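You operate a simulated robot arm through the tools that you are given. There is no shell and no other tool.

Carry out the task below with a simulated two-armed robot. There is one attempt and no reset: what you move stays moved.

## Task
Gauge the two grey sample rolls beside the rule and sort them by the width on the job card.
Fine: same width to the pass tray, any other to the reject tray; leave the foot up.

It is judged by the outcome, as a careful person would: the job done as asked, and still so three seconds after it is handed in. It fails if anything else is knocked over, pushed out of place, dropped, spilled or broken.

## Robot
Two 7-joint arms with fingered hands on one trunk that stands fixed in place. Base frame: the origin is at the foot of the trunk, x ahead of it, y to its left, z up; the work surface is at about z = 820. Readings come in mm, rad, newtons and seconds.
The left shoulder is at [50, 214, 869], the right one opposite. With the tool pointing down near the work surface each hand reaches from about 380 to 880 mm from the base axis, measured 20 degrees to its own side. Payload 3 kg a hand.
Tool frame (each hand has its own): the origin (TCP) lies between the finger pads and is the grasp point; the fingertips stand 26 mm ahead of it; z points along the fingers, y is the line along which they close. The gripper opens to 132 mm; its body begins 73 mm behind the TCP. The gripper is a hand of 3 fingers: y runs from the thumb to the fingers, the wrist lies at [0, 0, -229] in the tool frame.
Orientation is that of the tool frame in the base frame, as [roll, pitch, yaw] about the fixed x, y, z axes, in that order (R = Rz(yaw) Ry(pitch) Rx(roll)). With the fingers straight down and closing along the base's y, the tool's x points along the base's -x, its y along +y and its z along -z.

## Interface
- The arms move only by the tool move_arm. It takes "left_commands", "right_commands" or both (then of equal length, played together; a hand with none holds still); each is a list of rows, each an object (a shift or turn left out is 0) with "translation": the shift along the tool's x, y, z in units of 20 mm (1.0 is 20 mm), a list of three; "delta_rot": the turn, a rotation vector about the tool's x, y, z in units of 5 degrees (1.0 is 5 degrees), a list of three. In form: [{"translation": [x, y, z], "delta_rot": [ax, ay, az]}, ...]. A call has 1 to 20 rows; each row shifts and turns the commanded pose from where the row before left it, along the tool's axes as they then stand. A call with a number of a shift or a turn outside -1 to 1 is refused whole. A row lasts 0.2 s, in which the tool goes at most 50 mm and 0.15 rad; a call with a longer step from one row to the next is refused whole. Where a pose cannot be reached the arm comes as near as it can. A force on the tool above 90 N (or 10 N above the force at the start of the call, whichever is more), or a blocked arm, ends the call early, and 0.2 s more pass. In this call time passes only in rows, and 0.2 s behind the last. It gives the time, the measured TCP pose, the force on the tool (base axes), the opening and the grip force at its end, in the units of the frame above (readings bear some noise), with the torque about the TCP (base axes, N m) and any sound that the robot's microphone picked up.
- Cameras (640 x 400 px; columns grow to the right, rows downward): "scene" is now at [29.1, -35.9, 1496.4]; the picture's right is [-0.50, -0.87, 0.00], its down [-0.50, 0.29, -0.82] and it looks along [0.71, -0.41, -0.58] (base axes); focal length 315 px, centre (320, 200). "left" rides on the left gripper at [-61, 3, -92] in its tool frame; the picture's right is [-0.05, -1.00, 0.00], its down [0.83, -0.04, -0.56] and it looks along [0.55, -0.03, 0.83] (tool axes); focal length 230 px, centre (320, 200). "right" rides on the right gripper at [62, 3, -92] in its tool frame; the picture's right is [-0.05, 1.00, 0.00], its down [-0.83, -0.04, -0.55] and it looks along [-0.55, -0.03, 0.83] (tool axes); focal length 230 px, centre (320, 200). There is no depth. A picture from a camera that has moved, and an enlarged one, comes with that camera's place and axes in the base frame and with its lens. The place of the scene camera against the robot may be out by one fixed shift of up to 18 mm in any direction.
- grab_frame(camera): a new picture of that camera. It takes no simulated time.
- finger_targets(finger1, finger2, thumb_bend, hand): sets how far each is bent, from 0 (flat) to 1 (curled in); at 0.3 the hand is open as for a grip, at 0.7 the pads meet at the TCP. One left out holds its place. A second passes; each finger stops where it meets its share of the squeeze, and holds until it gets a number again. It is the only way to open and close the hand. It gives what a move gives, with no picture; readings hold the bend of each and the force on the fingers (four entries, about 0 where the hand has none), thumb and palm.
- head_to(pan, tilt): turns the head with the scene camera to pan (to the left, within 1.501 rad either way) and tilt (down, from -0.506 to 1.204), counted from straight ahead of the robot. It gives what a move gives.
- zoom(camera, box): a new picture of the part [left, top, right, bottom] of that camera's present view, enlarged. It takes no simulated time.
- job_done(): hands the job in; it is judged then, once.

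Places have to be worked out from the pictures, the camera data and where the tool is seen. Open the grippers and draw the arms clear of the work before you hand the job in, unless the task says otherwise.

The tools are called after ">>>" as name(argument=value, ...) on one line, values as JSON. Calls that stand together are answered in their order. move_arm: Moves the arms, as the interface text tells. Its arguments: {"type":"object","properties":{"left_commands":{"type":"array","items":{"type":"object","properties":{"translation":{"type":"array","items":{"type":"number"}},"delta_rot":{"type":"array","items":{"type":"number"}}}}},"right_commands":{"type":"array","items":{"type":"object","properties":{"translation":{"type":"array","items":{"type":"number"}},"delta_rot":{"type":"array","items":{"type":"number"}}}}}},"required":[]} The other tools are called the same way: finger_targets (finger1, finger2, thumb_bend, hand) moves the fingers one by one; head_to (pan, tilt) turns the head that bears the scene camera; grab_frame (camera) takes a picture; zoom (camera, box) takes an enlarged picture of a part of a camera's view; job_done () hands the job in.

At the start:

```text
t: 0.0
left_position: [532.9, 30.5, 1175.6]
left_tcp_rot: [-3.141, 0.002, 2.778]
left_force: [-0.7, 0.1, -0.3]
left_ft_torque: [0.02, 0.04, -0.02]
left_opening: 131.9
left_finger_force: 0.1
left_shape: jaw
left_bend: [0.3, 0.3, 0.3]
left_finger forces: [0.1, 0.0, 0.0, 0.0, 0.0, 0.1]
right_position: [353.2, -400.9, 1244.7]
right_tcp_rot: [-3.14, 0.0, 2.776]
right_force: [-1.0, 0.2, -1.2]
right_ft_torque: [0.02, -0.02, 0.05]
right_opening: 131.7
right_finger_force: 0.2
right_shape: jaw
right_bend: [0.3, 0.3, 0.3]
right_finger forces: [0.0, 0.0, 0.0, 0.0, 0.1, 0.0]
head pan, tilt (commanded): [-0.518, 0.614]
```

scene: 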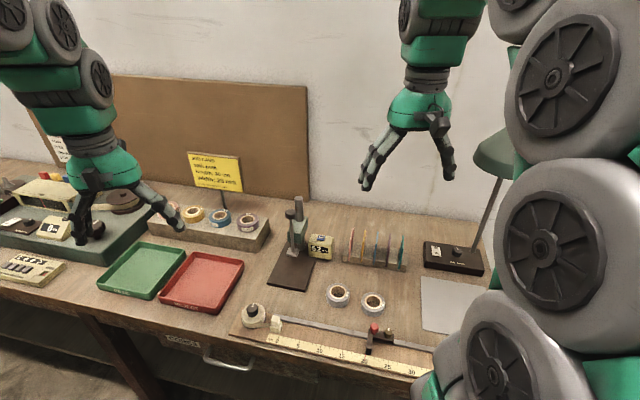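
right: 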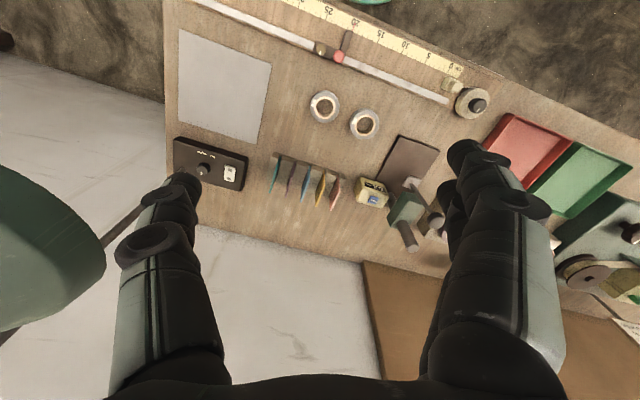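
left: 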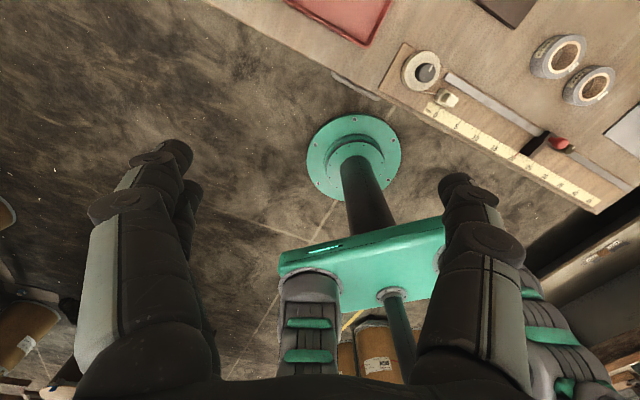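

The scene shows a yellow job card, two trays (green, red), a dial gauge stand, two grey rolls, and a rule with a slider. I'll zoom on the card and the rest first.

>>> zoom(camera="scene", box=[180, 145, 250, 195])

>>> zoom(camera="scene", box=[260, 190, 420, 290])

>>> zoom(camera="scene", box=[220, 280, 440, 400])

>>> zoom(camera="scene", box=[0, 130, 260, 310])

```text
8.00 times, centred on (215, 170) of scene
camera zoom: at [29.1, -35.9, 1496.4], right [-0.5, -0.87, 0.0], down [-0.5, 0.29, -0.82], along [0.71, -0.41, -0.58], focal length 2520 px, centre (1160, 440)
```

zoom: 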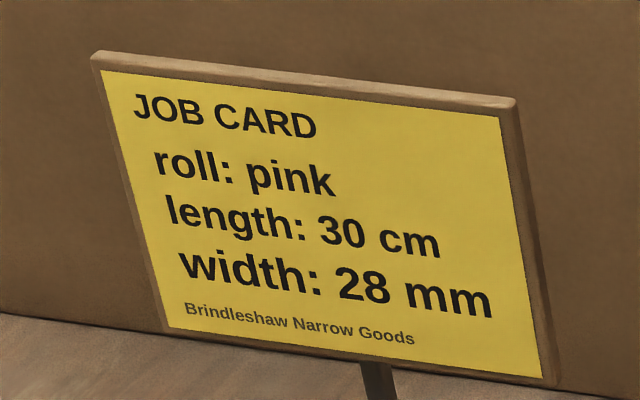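

```text
4.00 times, centred on (340, 240) of scene
camera zoom: at [29.1, -35.9, 1496.4], right [-0.5, -0.87, 0.0], down [-0.5, 0.29, -0.82], along [0.71, -0.41, -0.58], focal length 1260 px, centre (240, 40)
```

zoom: 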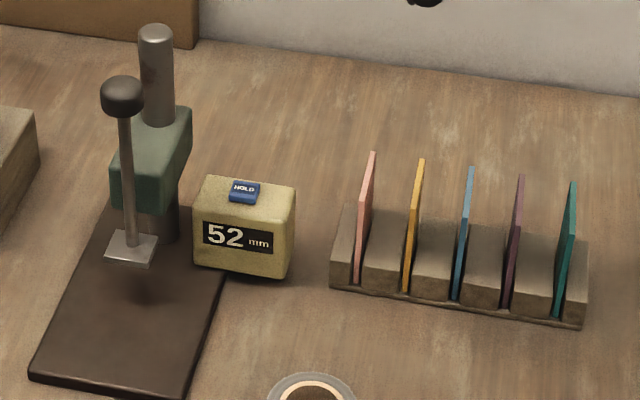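

```text
2.91 times, centred on (330, 340) of scene
camera zoom: at [29.1, -35.9, 1496.4], right [-0.5, -0.87, 0.0], down [-0.5, 0.29, -0.82], along [0.71, -0.41, -0.58], focal length 916 px, centre (291, -207)
```

zoom: 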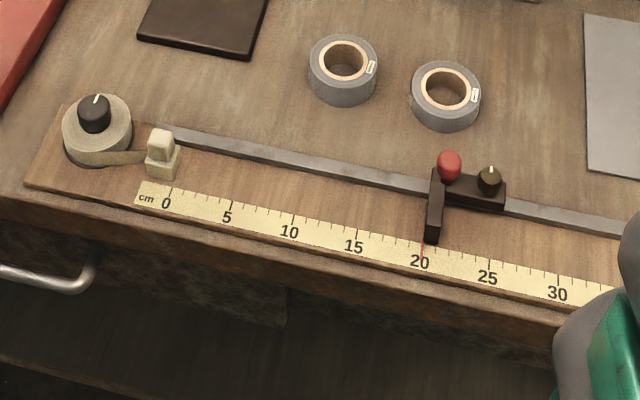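

```text
2.22 times, centred on (130, 220) of scene
camera zoom: at [29.1, -35.9, 1496.4], right [-0.5, -0.87, 0.0], down [-0.5, 0.29, -0.82], along [0.71, -0.41, -0.58], focal length 700 px, centre (742, 156)
```

zoom: 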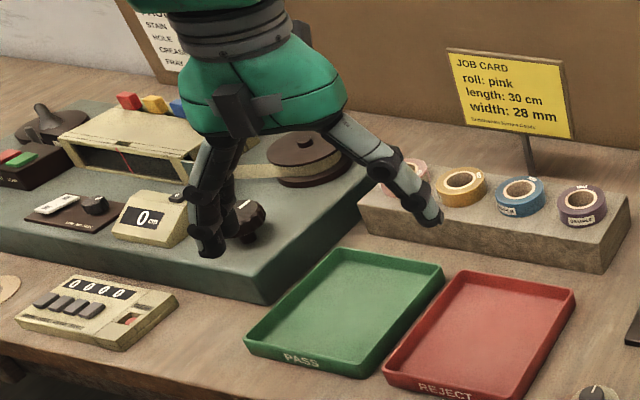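

The card says width 28 mm; the gauge reads 52 mm with its foot up. I'll look closer at the rolls, the gauge and the trays.

>>> zoom(camera="scene", box=[315, 275, 395, 325])

>>> zoom(camera="scene", box=[260, 190, 340, 240])

>>> zoom(camera="scene", box=[260, 240, 340, 290])

>>> zoom(camera="right", box=[280, 70, 520, 250])

```text
8.00 times, centred on (355, 300) of scene
camera zoom: at [29.1, -35.9, 1496.4], right [-0.5, -0.87, 0.0], down [-0.5, 0.29, -0.82], along [0.71, -0.41, -0.58], focal length 2520 px, centre (40, -600)
```

zoom: 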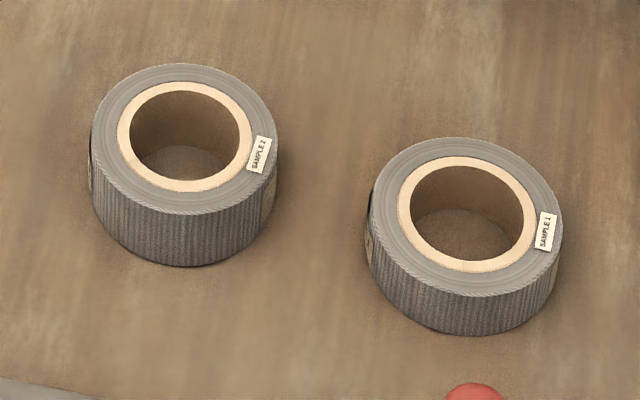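

```text
8.00 times, centred on (300, 215) of scene
camera zoom: at [29.1, -35.9, 1496.4], right [-0.5, -0.87, 0.0], down [-0.5, 0.29, -0.82], along [0.71, -0.41, -0.58], focal length 2520 px, centre (480, 80)
```

zoom: 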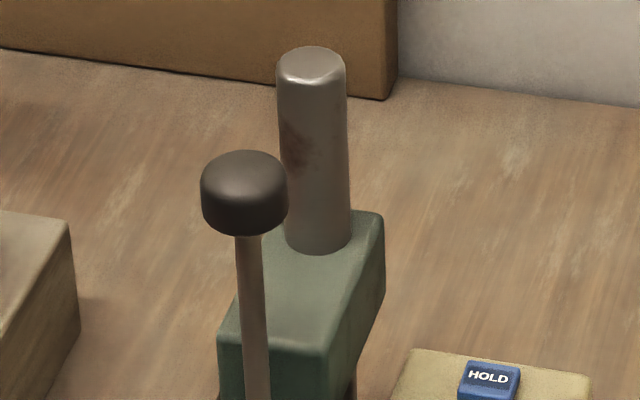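

```text
8.00 times, centred on (300, 265) of scene
camera zoom: at [29.1, -35.9, 1496.4], right [-0.5, -0.87, 0.0], down [-0.5, 0.29, -0.82], along [0.71, -0.41, -0.58], focal length 2520 px, centre (480, -320)
```

zoom: 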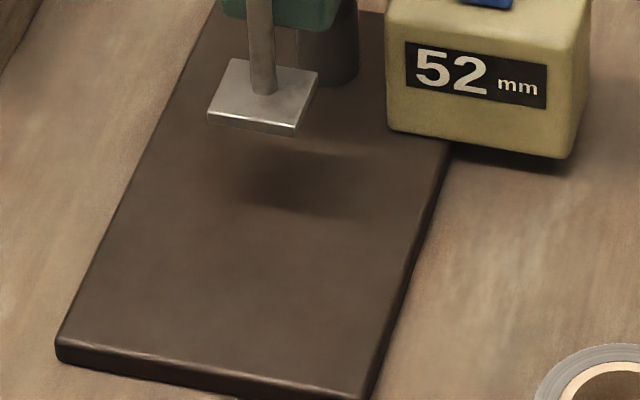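

```text
2.22 times, centred on (400, 160) of right
camera zoom: at [296.1, -375.6, 1336.3], right [0.41, 0.91, 0.0], down [0.76, -0.34, 0.55], along [0.51, -0.22, -0.83], focal length 511 px, centre (142, 289)
```

zoom: 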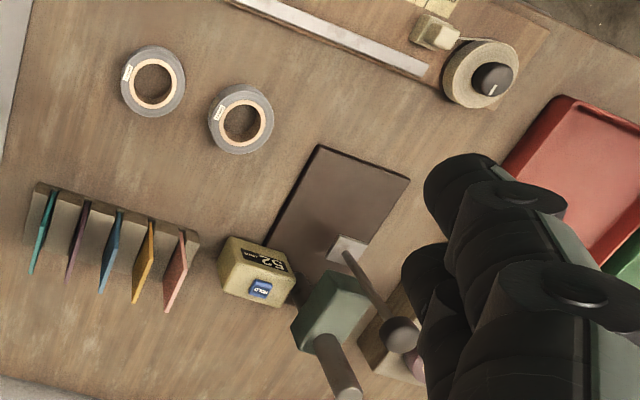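

The scene view gives the rolls near (395,-405) and (460,-343) and the gauge foot near (610,-290), with the camera possibly shifted. The right camera's axis passes through its TCP, so I'll bring the right hand down closer for a sharper look.

>>> move_arm(right_commands=[{"translation": [-0.583, 0.698, 0.906]}, {"translation": [-0.583, 0.698, 0.906]}, {"translation": [-0.583, 0.698, 0.906]}, {"translation": [-0.583, 0.698, 0.906]}, {"translation": [-0.583, 0.698, 0.906]}, {"translation": [-0.583, 0.698, 0.906]}, {"translation": [-0.583, 0.698, 0.906]}, {"translation": [-0.583, 0.698, 0.906]}])

>>> grab_frame(camera="right")

>>> grab_frame(camera="scene")

```text
t: 1.8
left_position: [531.4, 31.5, 1176.5]
left_tcp_rot: [3.141, 0.001, 2.779]
left_force: [0.6, 0.1, 0.2]
left_ft_torque: [0.06, 0.0, -0.04]
left_opening: 131.9
left_finger_force: 0.1
left_shape: jaw
left_bend: [0.3, 0.3, 0.3]
left_finger forces: [0.1, 0.0, 0.0, 0.0, 0.0, 0.0]
right_position: [477.8, -330.1, 1100.9]
right_tcp_rot: [-3.141, -0.001, 2.777]
right_force: [0.1, -0.8, -0.7]
right_ft_torque: [-0.01, 0.01, -0.02]
right_opening: 131.9
right_finger_force: 0.0
right_shape: jaw
right_bend: [0.3, 0.3, 0.3]
right_finger forces: [0.0, 0.0, 0.0, 0.0, 0.1, 0.0]
head pan, tilt (commanded): [-0.518, 0.614]
```

```text
taken
camera right: at [421.5, -304.1, 1192.7], right [0.41, 0.91, 0.0], down [0.76, -0.34, 0.55], along [0.51, -0.22, -0.83], focal length 230 px, centre (320, 200)
```

right: 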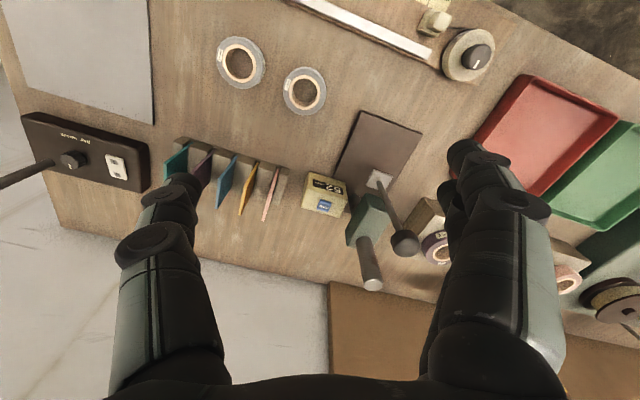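

```text
taken
camera scene: at [29.1, -35.9, 1496.4], right [-0.5, -0.87, 0.0], down [-0.5, 0.29, -0.82], along [0.71, -0.41, -0.58], focal length 315 px, centre (320, 200)
```

scene: 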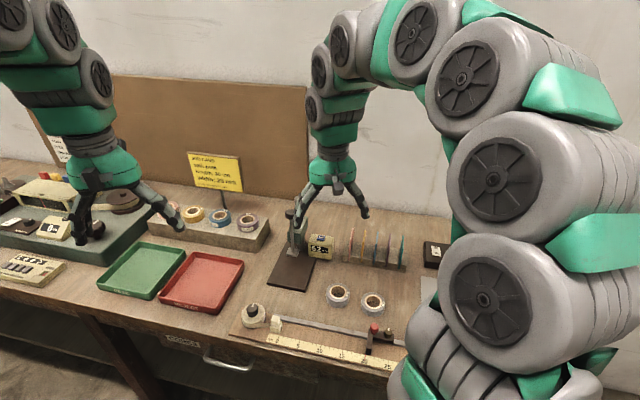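

The right camera now sees the gauge, rolls and red tray. I'll zoom on each to locate them and check the gauge display box clearance.

>>> zoom(camera="right", box=[290, 100, 450, 300])

>>> zoom(camera="right", box=[200, 0, 520, 140])

>>> zoom(camera="right", box=[440, 50, 640, 270])

```text
2.00 times, centred on (370, 200) of right
camera zoom: at [421.5, -304.1, 1192.7], right [0.41, 0.91, 0.0], down [0.76, -0.34, 0.55], along [0.51, -0.22, -0.83], focal length 460 px, centre (220, 200)
```

zoom: 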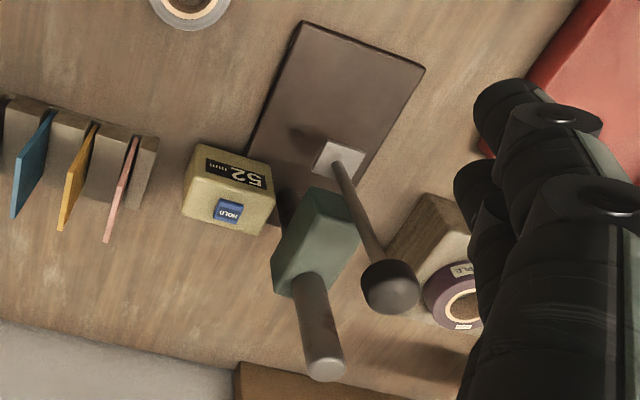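

```text
2.00 times, centred on (360, 70) of right
camera zoom: at [421.5, -304.1, 1192.7], right [0.41, 0.91, 0.0], down [0.76, -0.34, 0.55], along [0.51, -0.22, -0.83], focal length 460 px, centre (240, 460)
```

zoom: 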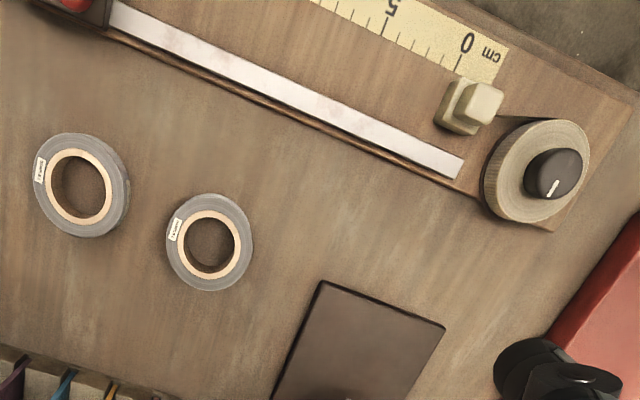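

```text
1.82 times, centred on (540, 160) of right
camera zoom: at [421.5, -304.1, 1192.7], right [0.41, 0.91, 0.0], down [0.76, -0.34, 0.55], along [0.51, -0.22, -0.83], focal length 418 px, centre (-80, 273)
```

zoom: 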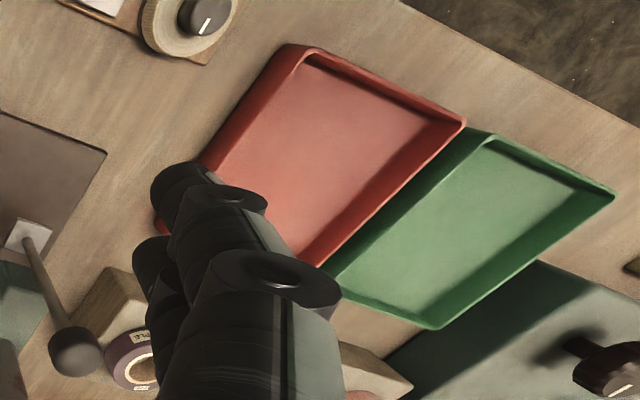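

The foot is at about (610,-292), the knob near z=1018, roll 2 at (460,-345), roll 1 at (394,-409). I need the hand's shape to plan clearance around the rod, so I'll zoom on both hands.

>>> zoom(camera="scene", box=[270, 130, 400, 230])

>>> zoom(camera="scene", box=[50, 120, 210, 250])

>>> grab_frame(camera="left")

```text
4.00 times, centred on (335, 180) of scene
camera zoom: at [29.1, -35.9, 1496.4], right [-0.5, -0.87, 0.0], down [-0.5, 0.29, -0.82], along [0.71, -0.41, -0.58], focal length 1260 px, centre (260, 280)
```

zoom: 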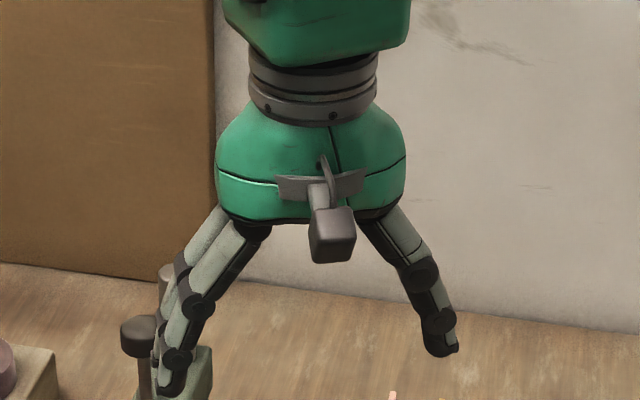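

```text
3.08 times, centred on (130, 185) of scene
camera zoom: at [29.1, -35.9, 1496.4], right [-0.5, -0.87, 0.0], down [-0.5, 0.29, -0.82], along [0.71, -0.41, -0.58], focal length 969 px, centre (905, 246)
```

zoom: 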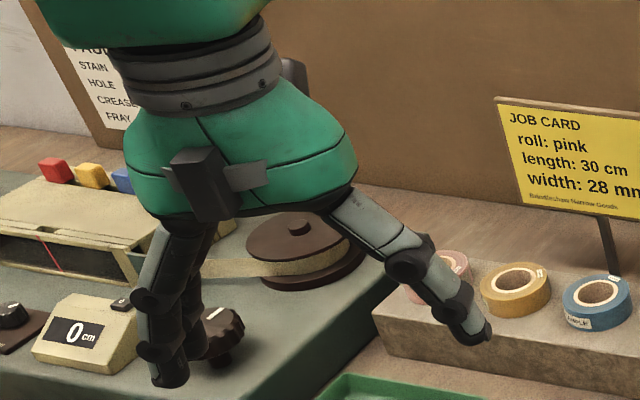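

```text
taken
camera left: at [590.8, 12.9, 1269.1], right [-0.31, -0.95, 0.0], down [-0.79, 0.26, 0.55], along [-0.53, 0.17, -0.83], focal length 230 px, centre (320, 200)
```

left: 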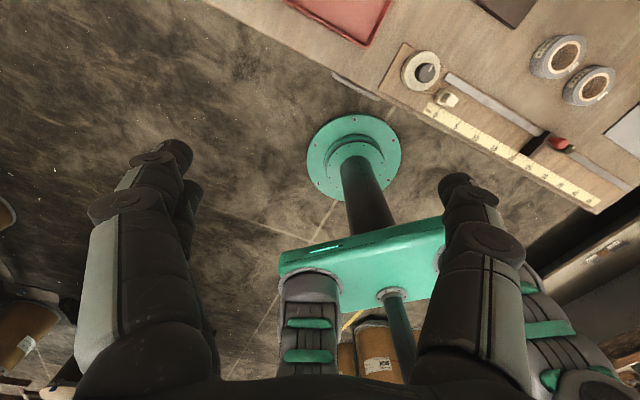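

Both hands have a stalk on the palm, and I need the right hand's thickness along its tool x. I'll turn the right hand about its axis in free space and view its profile from the scene camera.

>>> move_arm(right_commands=[{"delta_rot": [0, 0, 1]}, {"delta_rot": [0, 0, 1]}, {"delta_rot": [0, 0, 1]}, {"delta_rot": [0, 0, 1]}, {"delta_rot": [0, 0, 1]}, {"delta_rot": [0, 0, 1]}, {"delta_rot": [0, 0, 1]}, {"delta_rot": [0, 0, 1]}, {"delta_rot": [0, 0, 1]}, {"delta_rot": [0, 0, 1]}, {"delta_rot": [0, 0, 1]}, {"delta_rot": [0, 0, 1]}, {"delta_rot": [0, 0, 1]}, {"delta_rot": [0, 0, 1]}])

>>> zoom(camera="scene", box=[260, 100, 420, 240])

>>> grab_frame(camera="right")

```text
t: 4.8
left_position: [532.5, 31.0, 1175.4]
left_tcp_rot: [-3.141, -0.001, 2.779]
left_force: [0.0, -0.7, 0.9]
left_ft_torque: [-0.02, -0.01, 0.01]
left_opening: 131.7
left_finger_force: 0.0
left_shape: jaw
left_bend: [0.3, 0.3, 0.3]
left_finger forces: [0.0, 0.0, 0.0, 0.1, 0.0, 0.0]
right_position: [478.7, -329.5, 1099.3]
right_tcp_rot: [3.14, -0.001, 1.555]
right_force: [-0.4, 0.4, -1.0]
right_ft_torque: [-0.01, -0.02, 0.01]
right_opening: 131.9
right_finger_force: 0.1
right_shape: jaw
right_bend: [0.3, 0.3, 0.3]
right_finger forces: [0.1, 0.0, 0.0, 0.0, 0.0, 0.1]
head pan, tilt (commanded): [-0.518, 0.614]
```

```text
2.86 times, centred on (340, 170) of scene
camera zoom: at [29.1, -35.9, 1496.4], right [-0.5, -0.87, 0.0], down [-0.5, 0.29, -0.82], along [0.71, -0.41, -0.58], focal length 900 px, centre (263, 286)
```

zoom: 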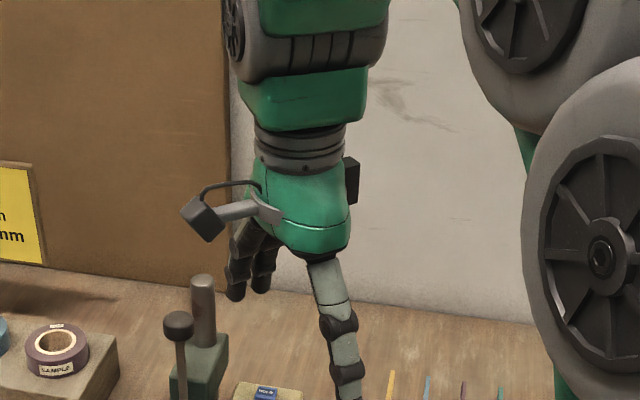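

```text
taken
camera right: at [484.6, -268.4, 1192.0], right [1.0, -0.07, 0.0], down [-0.06, -0.83, 0.55], along [-0.04, -0.55, -0.83], focal length 230 px, centre (320, 200)
```

right: 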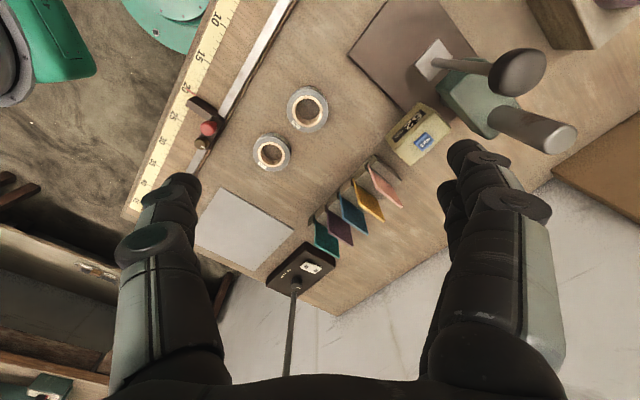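

The profile shows a block protruding about 47 mm on the rod side and two fingers about 22 mm apart, so a 25° forward tilt will keep the hand clear of the gauge rod. I'll turn the hand back and tilt it 25° about its y axis, still in free space.

>>> move_arm(right_commands=[{"delta_rot": [0, 0, -1]}, {"delta_rot": [0, 0, -1]}, {"delta_rot": [0, 0, -1]}, {"delta_rot": [0, 0, -1]}, {"delta_rot": [0, 0, -1]}, {"delta_rot": [0, 0, -1]}, {"delta_rot": [0, 0, -1]}, {"delta_rot": [0, 0, -1]}, {"delta_rot": [0, 0, -1]}, {"delta_rot": [0, 0, -1]}, {"delta_rot": [0, 0, -1]}, {"delta_rot": [0, 0, -1]}, {"delta_rot": [0, 0, -1]}, {"delta_rot": [0, 0, -1]}, {"delta_rot": [0, -1, 0]}, {"delta_rot": [0, -1, 0]}, {"delta_rot": [0, -1, 0]}, {"delta_rot": [0, -1, 0]}, {"delta_rot": [0, -1, 0]}])

>>> move_arm(right_commands=[{"translation": [0.486, -0.134, 0.734]}, {"translation": [0.486, -0.134, 0.734]}, {"translation": [0.486, -0.134, 0.734]}, {"translation": [0.486, -0.134, 0.734]}, {"translation": [0.486, -0.134, 0.734]}, {"translation": [0.486, -0.134, 0.734]}, {"translation": [0.486, -0.134, 0.734]}, {"translation": [0.486, -0.134, 0.734]}])

>>> grab_frame(camera="right")

>>> grab_frame(camera="scene")

```text
t: 8.8
left_position: [532.0, 31.4, 1174.8]
left_tcp_rot: [-3.142, 0.0, 2.777]
left_force: [0.0, 0.9, 0.5]
left_ft_torque: [0.03, 0.01, 0.01]
left_opening: 132.1
left_finger_force: 0.0
left_shape: jaw
left_bend: [0.3, 0.3, 0.3]
left_finger forces: [0.1, 0.0, 0.0, 0.1, 0.0, 0.0]
right_position: [479.4, -328.2, 1098.0]
right_tcp_rot: [3.14, 0.437, 2.778]
right_force: [-0.6, -0.3, -0.2]
right_ft_torque: [-0.01, 0.0, -0.01]
right_opening: 131.9
right_finger_force: 0.0
right_shape: jaw
right_bend: [0.3, 0.3, 0.3]
right_finger forces: [0.1, 0.0, 0.0, 0.1, 0.0, 0.1]
head pan, tilt (commanded): [-0.518, 0.614]
```

```text
t: 10.6
left_position: [531.8, 30.3, 1176.7]
left_tcp_rot: [3.141, 0.0, 2.778]
left_force: [0.2, -0.4, 0.3]
left_ft_torque: [0.0, -0.02, 0.0]
left_opening: 131.8
left_finger_force: 0.1
left_shape: jaw
left_bend: [0.3, 0.3, 0.3]
left_finger forces: [0.0, 0.1, 0.1, 0.1, 0.0, 0.0]
right_position: [453.3, -343.4, 959.8]
right_tcp_rot: [-3.141, 0.435, 2.777]
right_force: [0.6, 0.0, -0.3]
right_ft_torque: [0.04, 0.02, -0.02]
right_opening: 131.9
right_finger_force: 0.0
right_shape: jaw
right_bend: [0.3, 0.3, 0.3]
right_finger forces: [0.0, 0.1, 0.1, 0.0, 0.1, 0.0]
head pan, tilt (commanded): [-0.518, 0.614]
```

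```text
taken
camera right: at [365.8, -306.3, 1016.2], right [0.4, 0.92, 0.02], down [0.47, -0.23, 0.85], along [0.79, -0.33, -0.52], focal length 230 px, centre (320, 200)
```

right: 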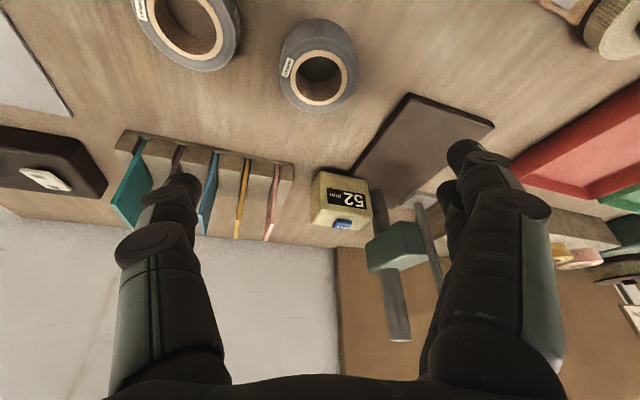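

```text
taken
camera scene: at [29.1, -35.9, 1496.4], right [-0.5, -0.87, 0.0], down [-0.5, 0.29, -0.82], along [0.71, -0.41, -0.58], focal length 315 px, centre (320, 200)
```

scene: 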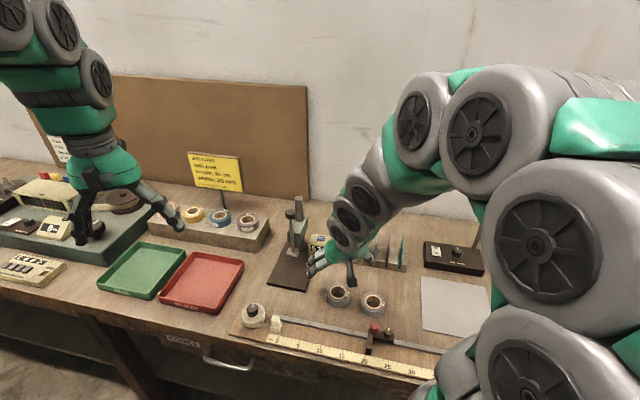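

The right view puts roll 2's top centre at about (460.5,-344.5), 7 mm ahead of the TCP line as wanted. I'll descend 90 mm with the open hand straddling it, then check.

>>> move_arm(right_commands=[{"translation": [0.395, 0.014, 0.808]}, {"translation": [0.395, 0.014, 0.808]}, {"translation": [0.395, 0.014, 0.808]}, {"translation": [0.395, 0.014, 0.808]}, {"translation": [0.395, 0.014, 0.808]}])

>>> grab_frame(camera="right")

>>> zoom(camera="scene", box=[260, 200, 420, 330])

```text
t: 11.8
left_position: [533.4, 30.6, 1176.7]
left_tcp_rot: [-3.141, 0.0, 2.779]
left_force: [0.3, -0.1, -0.3]
left_ft_torque: [0.01, 0.01, -0.03]
left_opening: 131.8
left_finger_force: 0.0
left_shape: jaw
left_bend: [0.3, 0.3, 0.3]
left_finger forces: [0.0, 0.0, 0.1, 0.0, 0.0, 0.1]
right_position: [485.6, -351.0, 888.2]
right_tcp_rot: [-3.141, 0.433, 2.777]
right_force: [-0.1, -0.6, 0.1]
right_ft_torque: [0.01, -0.03, 0.02]
right_opening: 131.8
right_finger_force: 0.0
right_shape: jaw
right_bend: [0.3, 0.3, 0.3]
right_finger forces: [0.1, 0.0, 0.0, 0.0, 0.0, 0.1]
right hand out of reach, approached as far as the arm can: row 1, 2, 3, 4, 5
head pan, tilt (commanded): [-0.518, 0.614]
```

```text
taken
camera right: at [398.9, -314.9, 945.7], right [0.4, 0.92, 0.02], down [0.47, -0.23, 0.85], along [0.79, -0.33, -0.52], focal length 230 px, centre (320, 200)
```

right: 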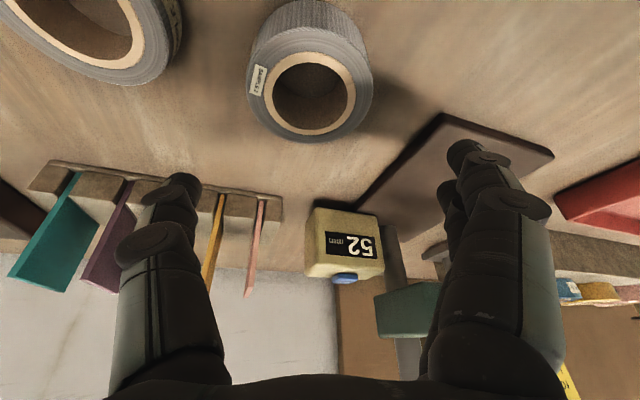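

```text
3.08 times, centred on (340, 265) of scene
camera zoom: at [29.1, -35.9, 1496.4], right [-0.5, -0.87, 0.0], down [-0.5, 0.29, -0.82], along [0.71, -0.41, -0.58], focal length 969 px, centre (258, 0)
```

zoom: 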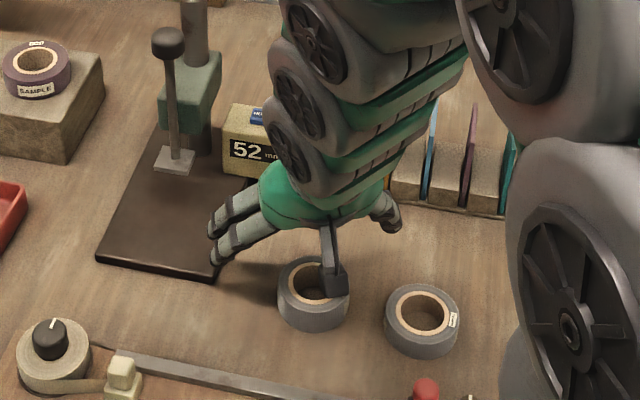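

The 25° tilt is out of reach this close to the trunk, so the hand stopped at (486,-351,888) without touching anything. I'll go back up, return to vertical for the pick, and use the tilt only at the gauge.

>>> move_arm(right_commands=[{"translation": [-0.395, -0.014, -0.808]}, {"translation": [-0.395, -0.014, -0.808]}, {"translation": [-0.395, -0.014, -0.808]}, {"translation": [-0.395, -0.014, -0.808]}, {"translation": [-0.395, -0.014, -0.808]}, {"translation": [-0.395, -0.014, -0.808]}, {"delta_rot": [0, 1, 0]}, {"delta_rot": [0, 1, 0]}, {"delta_rot": [0, 1, 0]}, {"delta_rot": [0, 1, 0]}, {"delta_rot": [0, 1, 0]}])

>>> grab_frame(camera="right")

```text
t: 14.2
left_position: [532.8, 31.0, 1175.7]
left_tcp_rot: [3.141, 0.0, 2.779]
left_force: [0.2, 0.0, -0.1]
left_ft_torque: [0.03, -0.03, 0.0]
left_opening: 132.0
left_finger_force: 0.0
left_shape: jaw
left_bend: [0.3, 0.3, 0.3]
left_finger forces: [0.1, 0.0, 0.0, 0.0, 0.0, 0.1]
right_position: [489.3, -353.3, 994.5]
right_tcp_rot: [-3.141, 0.0, 2.774]
right_force: [-0.2, 0.1, -0.3]
right_ft_torque: [0.0, 0.04, -0.02]
right_opening: 131.9
right_finger_force: 0.1
right_shape: jaw
right_bend: [0.3, 0.3, 0.3]
right_finger forces: [0.0, 0.0, 0.0, 0.0, 0.0, 0.0]
head pan, tilt (commanded): [-0.518, 0.614]
```

```text
taken
camera right: at [433.5, -328.6, 1088.5], right [0.41, 0.91, 0.0], down [0.76, -0.34, 0.55], along [0.51, -0.22, -0.83], focal length 230 px, centre (320, 200)
```

right: 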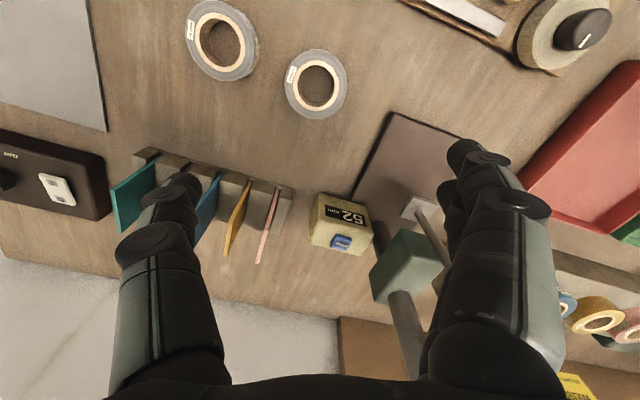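

The commanded pose follows the reachable one; I'm now vertical at (489,-353,995) and roll 2 again solves to about (460,-344.5). I'll square the hand to azimuth 0 (tool x along base -x) and descend to z=880 over roll 2.

>>> move_arm(right_commands=[{"delta_rot": [0, 0, -0.842]}, {"delta_rot": [0, 0, -0.842]}, {"delta_rot": [0, 0, -0.842]}, {"delta_rot": [0, 0, -0.842]}, {"delta_rot": [0, 0, -0.842]}, {"translation": [0.244, 0.0733, 0.954]}, {"translation": [0.244, 0.0733, 0.954]}, {"translation": [0.244, 0.0733, 0.954]}, {"translation": [0.244, 0.0733, 0.954]}, {"translation": [0.244, 0.0733, 0.954]}, {"translation": [0.244, 0.0733, 0.954]}])

>>> grab_frame(camera="right")

>>> zoom(camera="scene", box=[260, 200, 420, 330])

```text
t: 16.6
left_position: [532.7, 31.1, 1176.1]
left_tcp_rot: [3.141, 0.001, 2.779]
left_force: [0.3, 0.3, -0.2]
left_ft_torque: [0.06, -0.02, -0.03]
left_opening: 131.9
left_finger_force: 0.1
left_shape: jaw
left_bend: [0.3, 0.3, 0.3]
left_finger forces: [0.0, 0.0, 0.0, 0.1, 0.0, 0.0]
right_position: [458.4, -343.3, 880.9]
right_tcp_rot: [-3.141, 0.002, -3.139]
right_force: [1.3, -0.9, 0.5]
right_ft_torque: [0.0, 0.0, 0.01]
right_opening: 131.8
right_finger_force: 0.1
right_shape: jaw
right_bend: [0.3, 0.3, 0.3]
right_finger forces: [0.0, 0.1, 0.0, 0.0, 0.0, 0.0]
head pan, tilt (commanded): [-0.518, 0.614]
```

```text
taken
camera right: at [397.7, -340.4, 973.5], right [0.05, 1.0, 0.0], down [0.83, -0.04, 0.56], along [0.55, -0.03, -0.83], focal length 230 px, centre (320, 200)
```

right: 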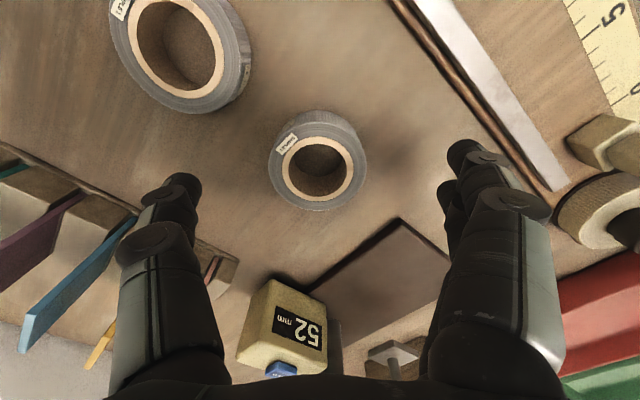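

```text
3.08 times, centred on (340, 265) of scene
camera zoom: at [29.1, -35.9, 1496.4], right [-0.5, -0.87, 0.0], down [-0.5, 0.29, -0.82], along [0.71, -0.41, -0.58], focal length 969 px, centre (258, 0)
```

zoom: 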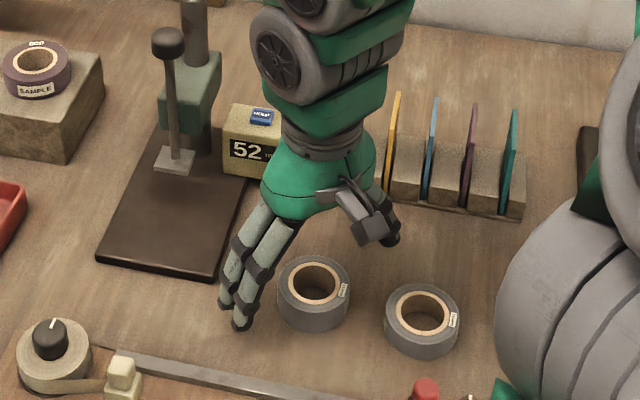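

Roll 2 solves to (458.4,-345), directly under the TCP. I'll go down 27 mm more to z≈854, with a 1.7 mm sideways trim, and check for contact.

>>> move_arm(right_commands=[{"translation": [0, -0.03, 0.45]}, {"translation": [0, -0.03, 0.45]}, {"translation": [0, -0.025, 0.45]}])

>>> grab_frame(camera="right")

>>> zoom(camera="scene", box=[290, 250, 390, 320])

```text
t: 17.4
left_position: [532.9, 30.5, 1176.2]
left_tcp_rot: [-3.141, 0.0, 2.779]
left_force: [0.1, 0.0, 0.1]
left_ft_torque: [0.02, 0.0, 0.02]
left_opening: 132.0
left_finger_force: 0.0
left_shape: jaw
left_bend: [0.3, 0.3, 0.3]
left_finger forces: [0.0, 0.0, 0.0, 0.1, 0.0, 0.0]
right_position: [458.0, -345.7, 854.7]
right_tcp_rot: [-3.141, -0.001, -3.139]
right_force: [0.2, 0.3, -0.1]
right_ft_torque: [0.02, 0.01, 0.01]
right_opening: 131.7
right_finger_force: 0.0
right_shape: jaw
right_bend: [0.3, 0.3, 0.3]
right_finger forces: [0.0, 0.1, 0.0, 0.1, 0.0, 0.0]
head pan, tilt (commanded): [-0.518, 0.614]
```

```text
taken
camera right: at [397.8, -342.6, 947.5], right [0.05, 1.0, 0.0], down [0.83, -0.04, 0.56], along [0.56, -0.03, -0.83], focal length 230 px, centre (320, 200)
```

right: 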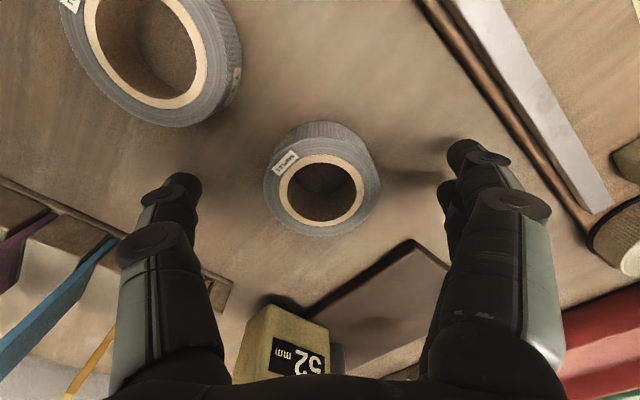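

```text
5.71 times, centred on (340, 285) of scene
camera zoom: at [29.1, -35.9, 1496.4], right [-0.5, -0.87, 0.0], down [-0.5, 0.29, -0.82], along [0.71, -0.41, -0.58], focal length 1800 px, centre (206, -286)
```

zoom: 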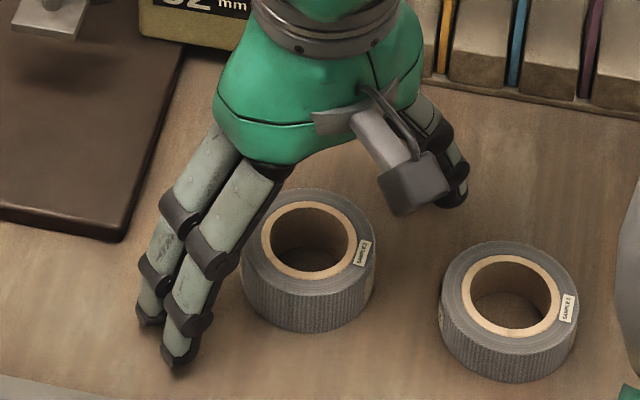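

The roll is centred (about x=460, y=-345.3) and the tips hover clear of the table. I'll lower 3 mm with a 2 mm forward trim, then close partway to bend 0.45.

>>> move_arm(right_commands=[{"translation": [-0.1, 0.0, 0.15]}])

>>> finger_targets(hand="right", finger1=0.45, finger2=0.45, thumb_bend=0.45)

>>> grab_frame(camera="right")

>>> zoom(camera="scene", box=[290, 250, 390, 320])

```text
t: 17.8
left_position: [532.8, 30.9, 1176.1]
left_tcp_rot: [-3.141, 0.0, 2.778]
left_force: [-0.2, 0.0, 0.0]
left_ft_torque: [0.0, -0.01, 0.0]
left_opening: 131.9
left_finger_force: 0.1
left_shape: jaw
left_bend: [0.3, 0.3, 0.3]
left_finger forces: [0.0, 0.0, 0.1, 0.0, 0.0, 0.0]
right_position: [460.5, -346.0, 853.0]
right_tcp_rot: [-3.141, 0.001, -3.14]
right_force: [0.5, -0.1, -0.9]
right_ft_torque: [0.01, -0.03, 0.04]
right_opening: 131.7
right_finger_force: 0.0
right_shape: jaw
right_bend: [0.3, 0.3, 0.3]
right_finger forces: [0.0, 0.0, 0.0, 0.0, 0.1, 0.0]
head pan, tilt (commanded): [-0.518, 0.614]
```

```text
t: 18.8
left_position: [532.2, 30.5, 1177.7]
left_tcp_rot: [-3.14, 0.001, 2.778]
left_force: [-0.6, 0.3, 0.9]
left_ft_torque: [0.0, 0.0, 0.0]
left_opening: 132.0
left_finger_force: 0.0
left_shape: jaw
left_bend: [0.3, 0.3, 0.3]
left_finger forces: [0.0, 0.1, 0.0, 0.0, 0.0, 0.0]
right_position: [461.7, -345.1, 852.0]
right_tcp_rot: [-3.141, -0.001, -3.138]
right_force: [0.8, 0.1, 0.3]
right_ft_torque: [-0.07, -0.03, 0.01]
right_opening: 85.5
right_finger_force: 0.1
right_shape: fingers
right_bend: [0.45, 0.45, 0.45]
right_finger forces: [0.0, 0.1, 0.0, 0.0, 0.0, 0.1]
head pan, tilt (commanded): [-0.518, 0.614]
```

```text
taken
camera right: at [399.8, -342.7, 945.0], right [0.05, 1.0, 0.0], down [0.83, -0.04, 0.56], along [0.55, -0.03, -0.83], focal length 230 px, centre (320, 200)
```

right: 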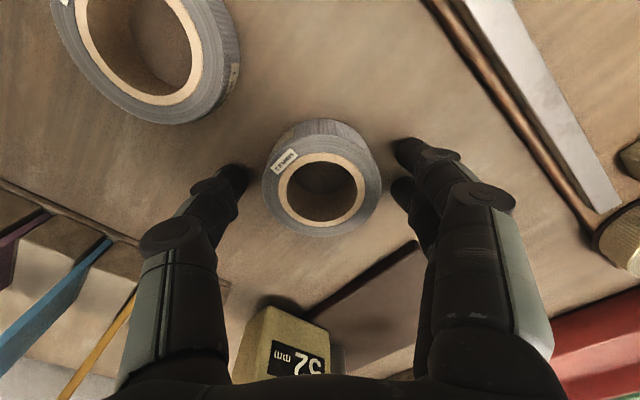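

```text
5.71 times, centred on (340, 285) of scene
camera zoom: at [29.1, -35.9, 1496.4], right [-0.5, -0.87, 0.0], down [-0.5, 0.29, -0.82], along [0.71, -0.41, -0.58], focal length 1800 px, centre (206, -286)
```

zoom: 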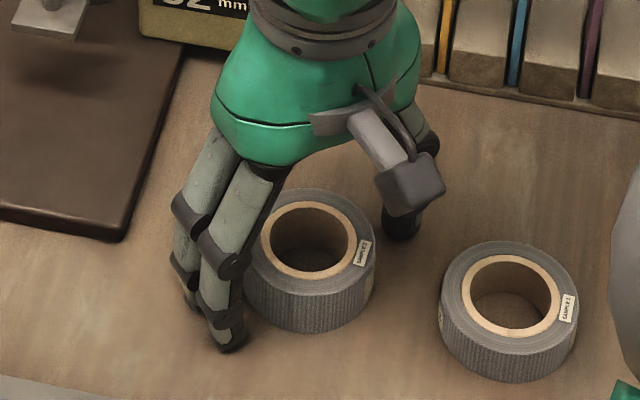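

Opening is 85 mm at bend 0.45 with the roll centred between thumb and fingers. I'll close to grip.

>>> finger_targets(hand="right", finger1=0.6, finger2=0.6, thumb_bend=0.6)

>>> grab_frame(camera="right")

>>> zoom(camera="scene", box=[290, 250, 390, 320])

```text
t: 19.8
left_position: [532.3, 31.3, 1176.9]
left_tcp_rot: [3.141, -0.001, 2.78]
left_force: [-0.2, -0.8, -0.4]
left_ft_torque: [-0.02, 0.02, -0.03]
left_opening: 131.9
left_finger_force: 0.1
left_shape: jaw
left_bend: [0.3, 0.3, 0.3]
left_finger forces: [0.1, 0.0, 0.0, 0.0, 0.1, 0.0]
right_position: [460.6, -345.3, 852.4]
right_tcp_rot: [3.141, 0.0, -3.141]
right_force: [-0.4, -0.2, -0.3]
right_ft_torque: [-0.02, 0.01, 0.0]
right_opening: 55.7
right_finger_force: 8.7
right_shape: fingers
right_bend: [0.54, 0.54, 0.56]
right_finger forces: [4.4, 4.4, 0.1, 0.1, 8.4, 0.0]
head pan, tilt (commanded): [-0.518, 0.614]
```

```text
taken
camera right: at [399.8, -342.8, 945.0], right [0.05, 1.0, 0.0], down [0.83, -0.04, 0.56], along [0.55, -0.03, -0.83], focal length 230 px, centre (320, 200)
```

right: 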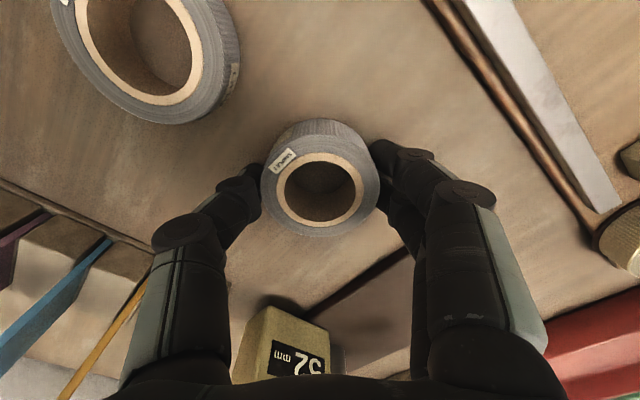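

```text
5.71 times, centred on (340, 285) of scene
camera zoom: at [29.1, -35.9, 1496.4], right [-0.5, -0.87, 0.0], down [-0.5, 0.29, -0.82], along [0.71, -0.41, -0.58], focal length 1800 px, centre (206, -286)
```

zoom: 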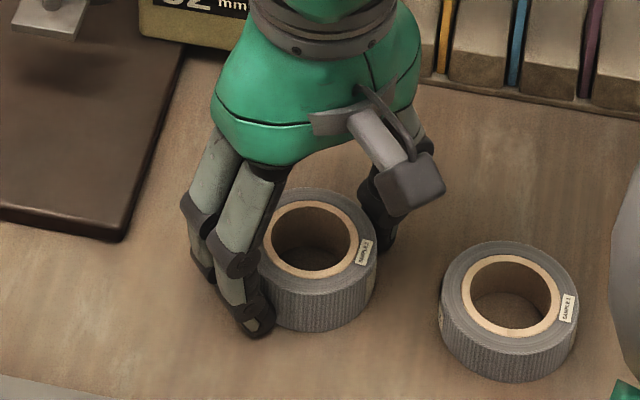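

Gripped at about 8.5 N with an opening of 56 mm. I'll lift slowly by about 60 mm and check that the roll stays level.

>>> move_arm(right_commands=[{"translation": [0, 0, -0.4]}, {"translation": [0, 0, -0.6]}, {"translation": [0, 0, -0.7]}, {"translation": [0, 0, -0.7]}, {"translation": [0, 0, -0.6]}])

>>> grab_frame(camera="right")

>>> zoom(camera="scene", box=[260, 200, 420, 330])

```text
t: 21.0
left_position: [532.1, 31.2, 1176.6]
left_tcp_rot: [-3.14, -0.001, 2.778]
left_force: [-0.4, -0.1, 0.2]
left_ft_torque: [0.02, -0.03, -0.03]
left_opening: 131.9
left_finger_force: 0.1
left_shape: jaw
left_bend: [0.3, 0.3, 0.3]
left_finger forces: [0.0, 0.0, 0.0, 0.0, 0.0, 0.0]
right_position: [462.8, -346.4, 912.2]
right_tcp_rot: [3.139, 0.001, -3.141]
right_force: [-0.1, 0.0, -0.5]
right_ft_torque: [-0.01, -0.02, 0.01]
right_opening: 56.3
right_finger_force: 8.9
right_shape: fingers
right_bend: [0.54, 0.54, 0.56]
right_finger forces: [4.3, 4.3, 0.0, 0.0, 8.6, 0.0]
head pan, tilt (commanded): [-0.518, 0.614]
```

```text
taken
camera right: at [401.4, -343.0, 1005.5], right [0.05, 1.0, 0.0], down [0.83, -0.04, 0.56], along [0.55, -0.03, -0.83], focal length 230 px, centre (320, 200)
```

right: 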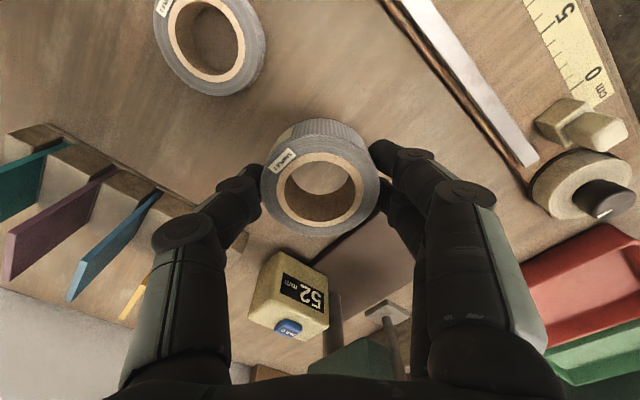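

```text
3.08 times, centred on (340, 265) of scene
camera zoom: at [29.1, -35.9, 1496.4], right [-0.5, -0.87, 0.0], down [-0.5, 0.29, -0.82], along [0.71, -0.41, -0.58], focal length 969 px, centre (258, 0)
```

zoom: 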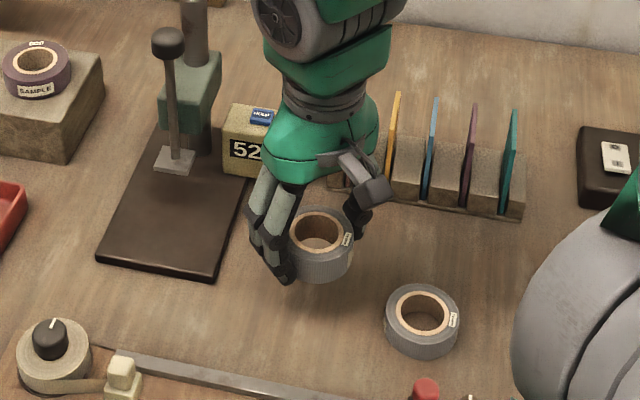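

The roll is held level. I'll carry it over the front of the gauge base, 60 mm in front of the rod (target about (565,-250)), staying at z≈900 for a check before lowering.

>>> move_arm(right_commands=[{"translation": [-0.732, 0.689, 0.086]}, {"translation": [-0.732, 0.689, 0.086]}, {"translation": [-0.732, 0.689, 0.086]}, {"translation": [-0.732, 0.689, 0.086]}, {"translation": [-0.732, 0.689, 0.086]}, {"translation": [-0.732, 0.689, 0.086]}, {"translation": [-0.732, 0.689, 0.086]}])

>>> grab_frame(camera="right")

>>> zoom(camera="scene", box=[220, 170, 380, 300])

```text
t: 22.6
left_position: [531.4, 31.2, 1175.2]
left_tcp_rot: [3.141, 0.0, 2.779]
left_force: [0.2, 0.1, 0.0]
left_ft_torque: [0.0, 0.03, 0.02]
left_opening: 131.8
left_finger_force: 0.1
left_shape: jaw
left_bend: [0.3, 0.3, 0.3]
left_finger forces: [0.0, 0.0, 0.0, 0.0, 0.0, 0.0]
right_position: [562.7, -249.6, 901.5]
right_tcp_rot: [3.141, 0.001, -3.14]
right_force: [-0.3, -0.2, -1.1]
right_ft_torque: [-0.01, 0.0, 0.01]
right_opening: 56.3
right_finger_force: 8.7
right_shape: fingers
right_bend: [0.54, 0.54, 0.56]
right_finger forces: [4.3, 4.4, 0.0, 0.1, 8.6, 0.1]
head pan, tilt (commanded): [-0.518, 0.614]
```

```text
taken
camera right: at [502.1, -246.1, 993.5], right [0.05, 1.0, 0.0], down [0.83, -0.04, 0.56], along [0.56, -0.03, -0.83], focal length 230 px, centre (320, 200)
```

right: 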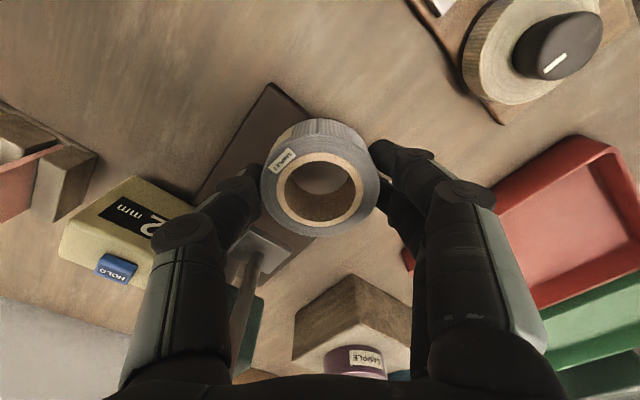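

```text
3.08 times, centred on (300, 235) of scene
camera zoom: at [29.1, -35.9, 1496.4], right [-0.5, -0.87, 0.0], down [-0.5, 0.29, -0.82], along [0.71, -0.41, -0.58], focal length 969 px, centre (382, 92)
```

zoom: 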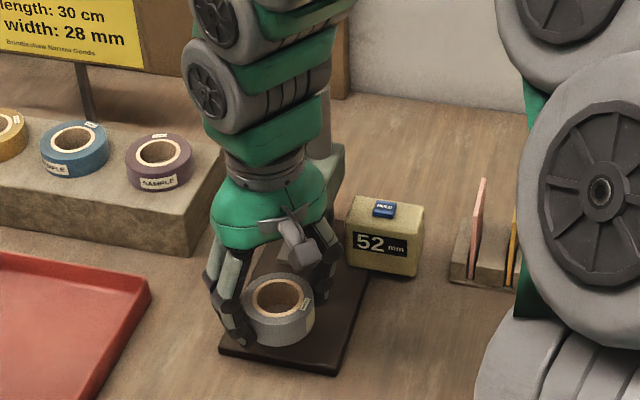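

The roll hangs over the front half of the base, about 63 mm ahead of the rod, with the thumb clear of the foot. I'll trim 3 mm toward the rod and lower to about 4 mm above the base.

>>> move_arm(right_commands=[{"translation": [-0.055, -0.05, 0.55]}, {"translation": [-0.055, -0.05, 0.55]}, {"translation": [0, 0, 0.55]}])

>>> grab_frame(camera="right")

>>> zoom(camera="scene", box=[250, 220, 340, 300])

```text
t: 23.4
left_position: [532.3, 31.5, 1175.7]
left_tcp_rot: [-3.141, -0.002, 2.778]
left_force: [0.5, 0.3, 0.0]
left_ft_torque: [0.0, 0.0, 0.03]
left_opening: 131.9
left_finger_force: 0.0
left_shape: jaw
left_bend: [0.3, 0.3, 0.3]
left_finger forces: [0.0, 0.1, 0.1, 0.0, 0.0, 0.0]
right_position: [565.2, -251.9, 868.7]
right_tcp_rot: [3.141, -0.001, -3.139]
right_force: [0.5, 1.0, -0.2]
right_ft_torque: [0.01, 0.03, 0.0]
right_opening: 55.9
right_finger_force: 8.3
right_shape: fingers
right_bend: [0.54, 0.54, 0.56]
right_finger forces: [4.3, 4.3, 0.1, 0.0, 8.5, 0.1]
head pan, tilt (commanded): [-0.518, 0.614]
```

```text
taken
camera right: at [504.4, -248.4, 960.5], right [0.05, 1.0, 0.0], down [0.83, -0.04, 0.55], along [0.55, -0.03, -0.83], focal length 230 px, centre (320, 200)
```

right: 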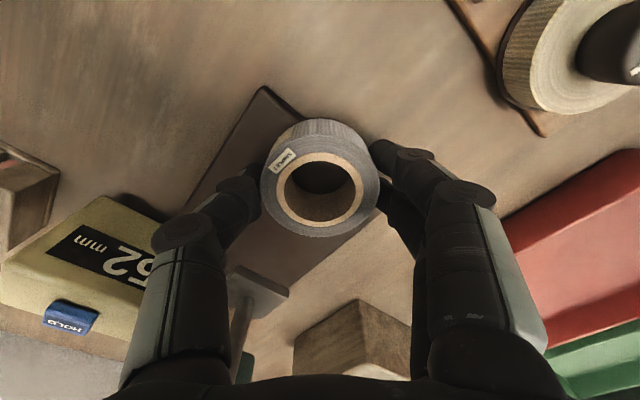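

```text
5.00 times, centred on (295, 260) of scene
camera zoom: at [29.1, -35.9, 1496.4], right [-0.5, -0.87, 0.0], down [-0.5, 0.29, -0.82], along [0.71, -0.41, -0.58], focal length 1575 px, centre (445, -100)
```

zoom: 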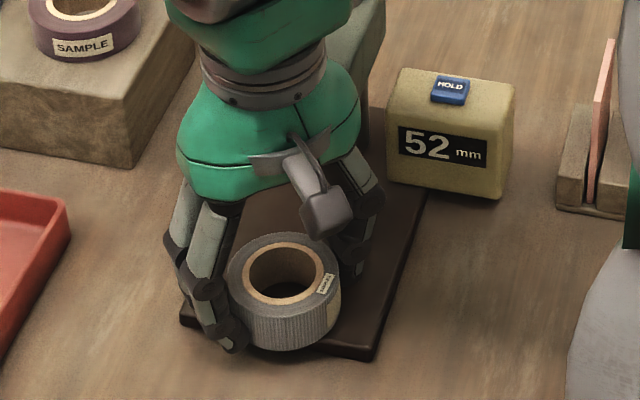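

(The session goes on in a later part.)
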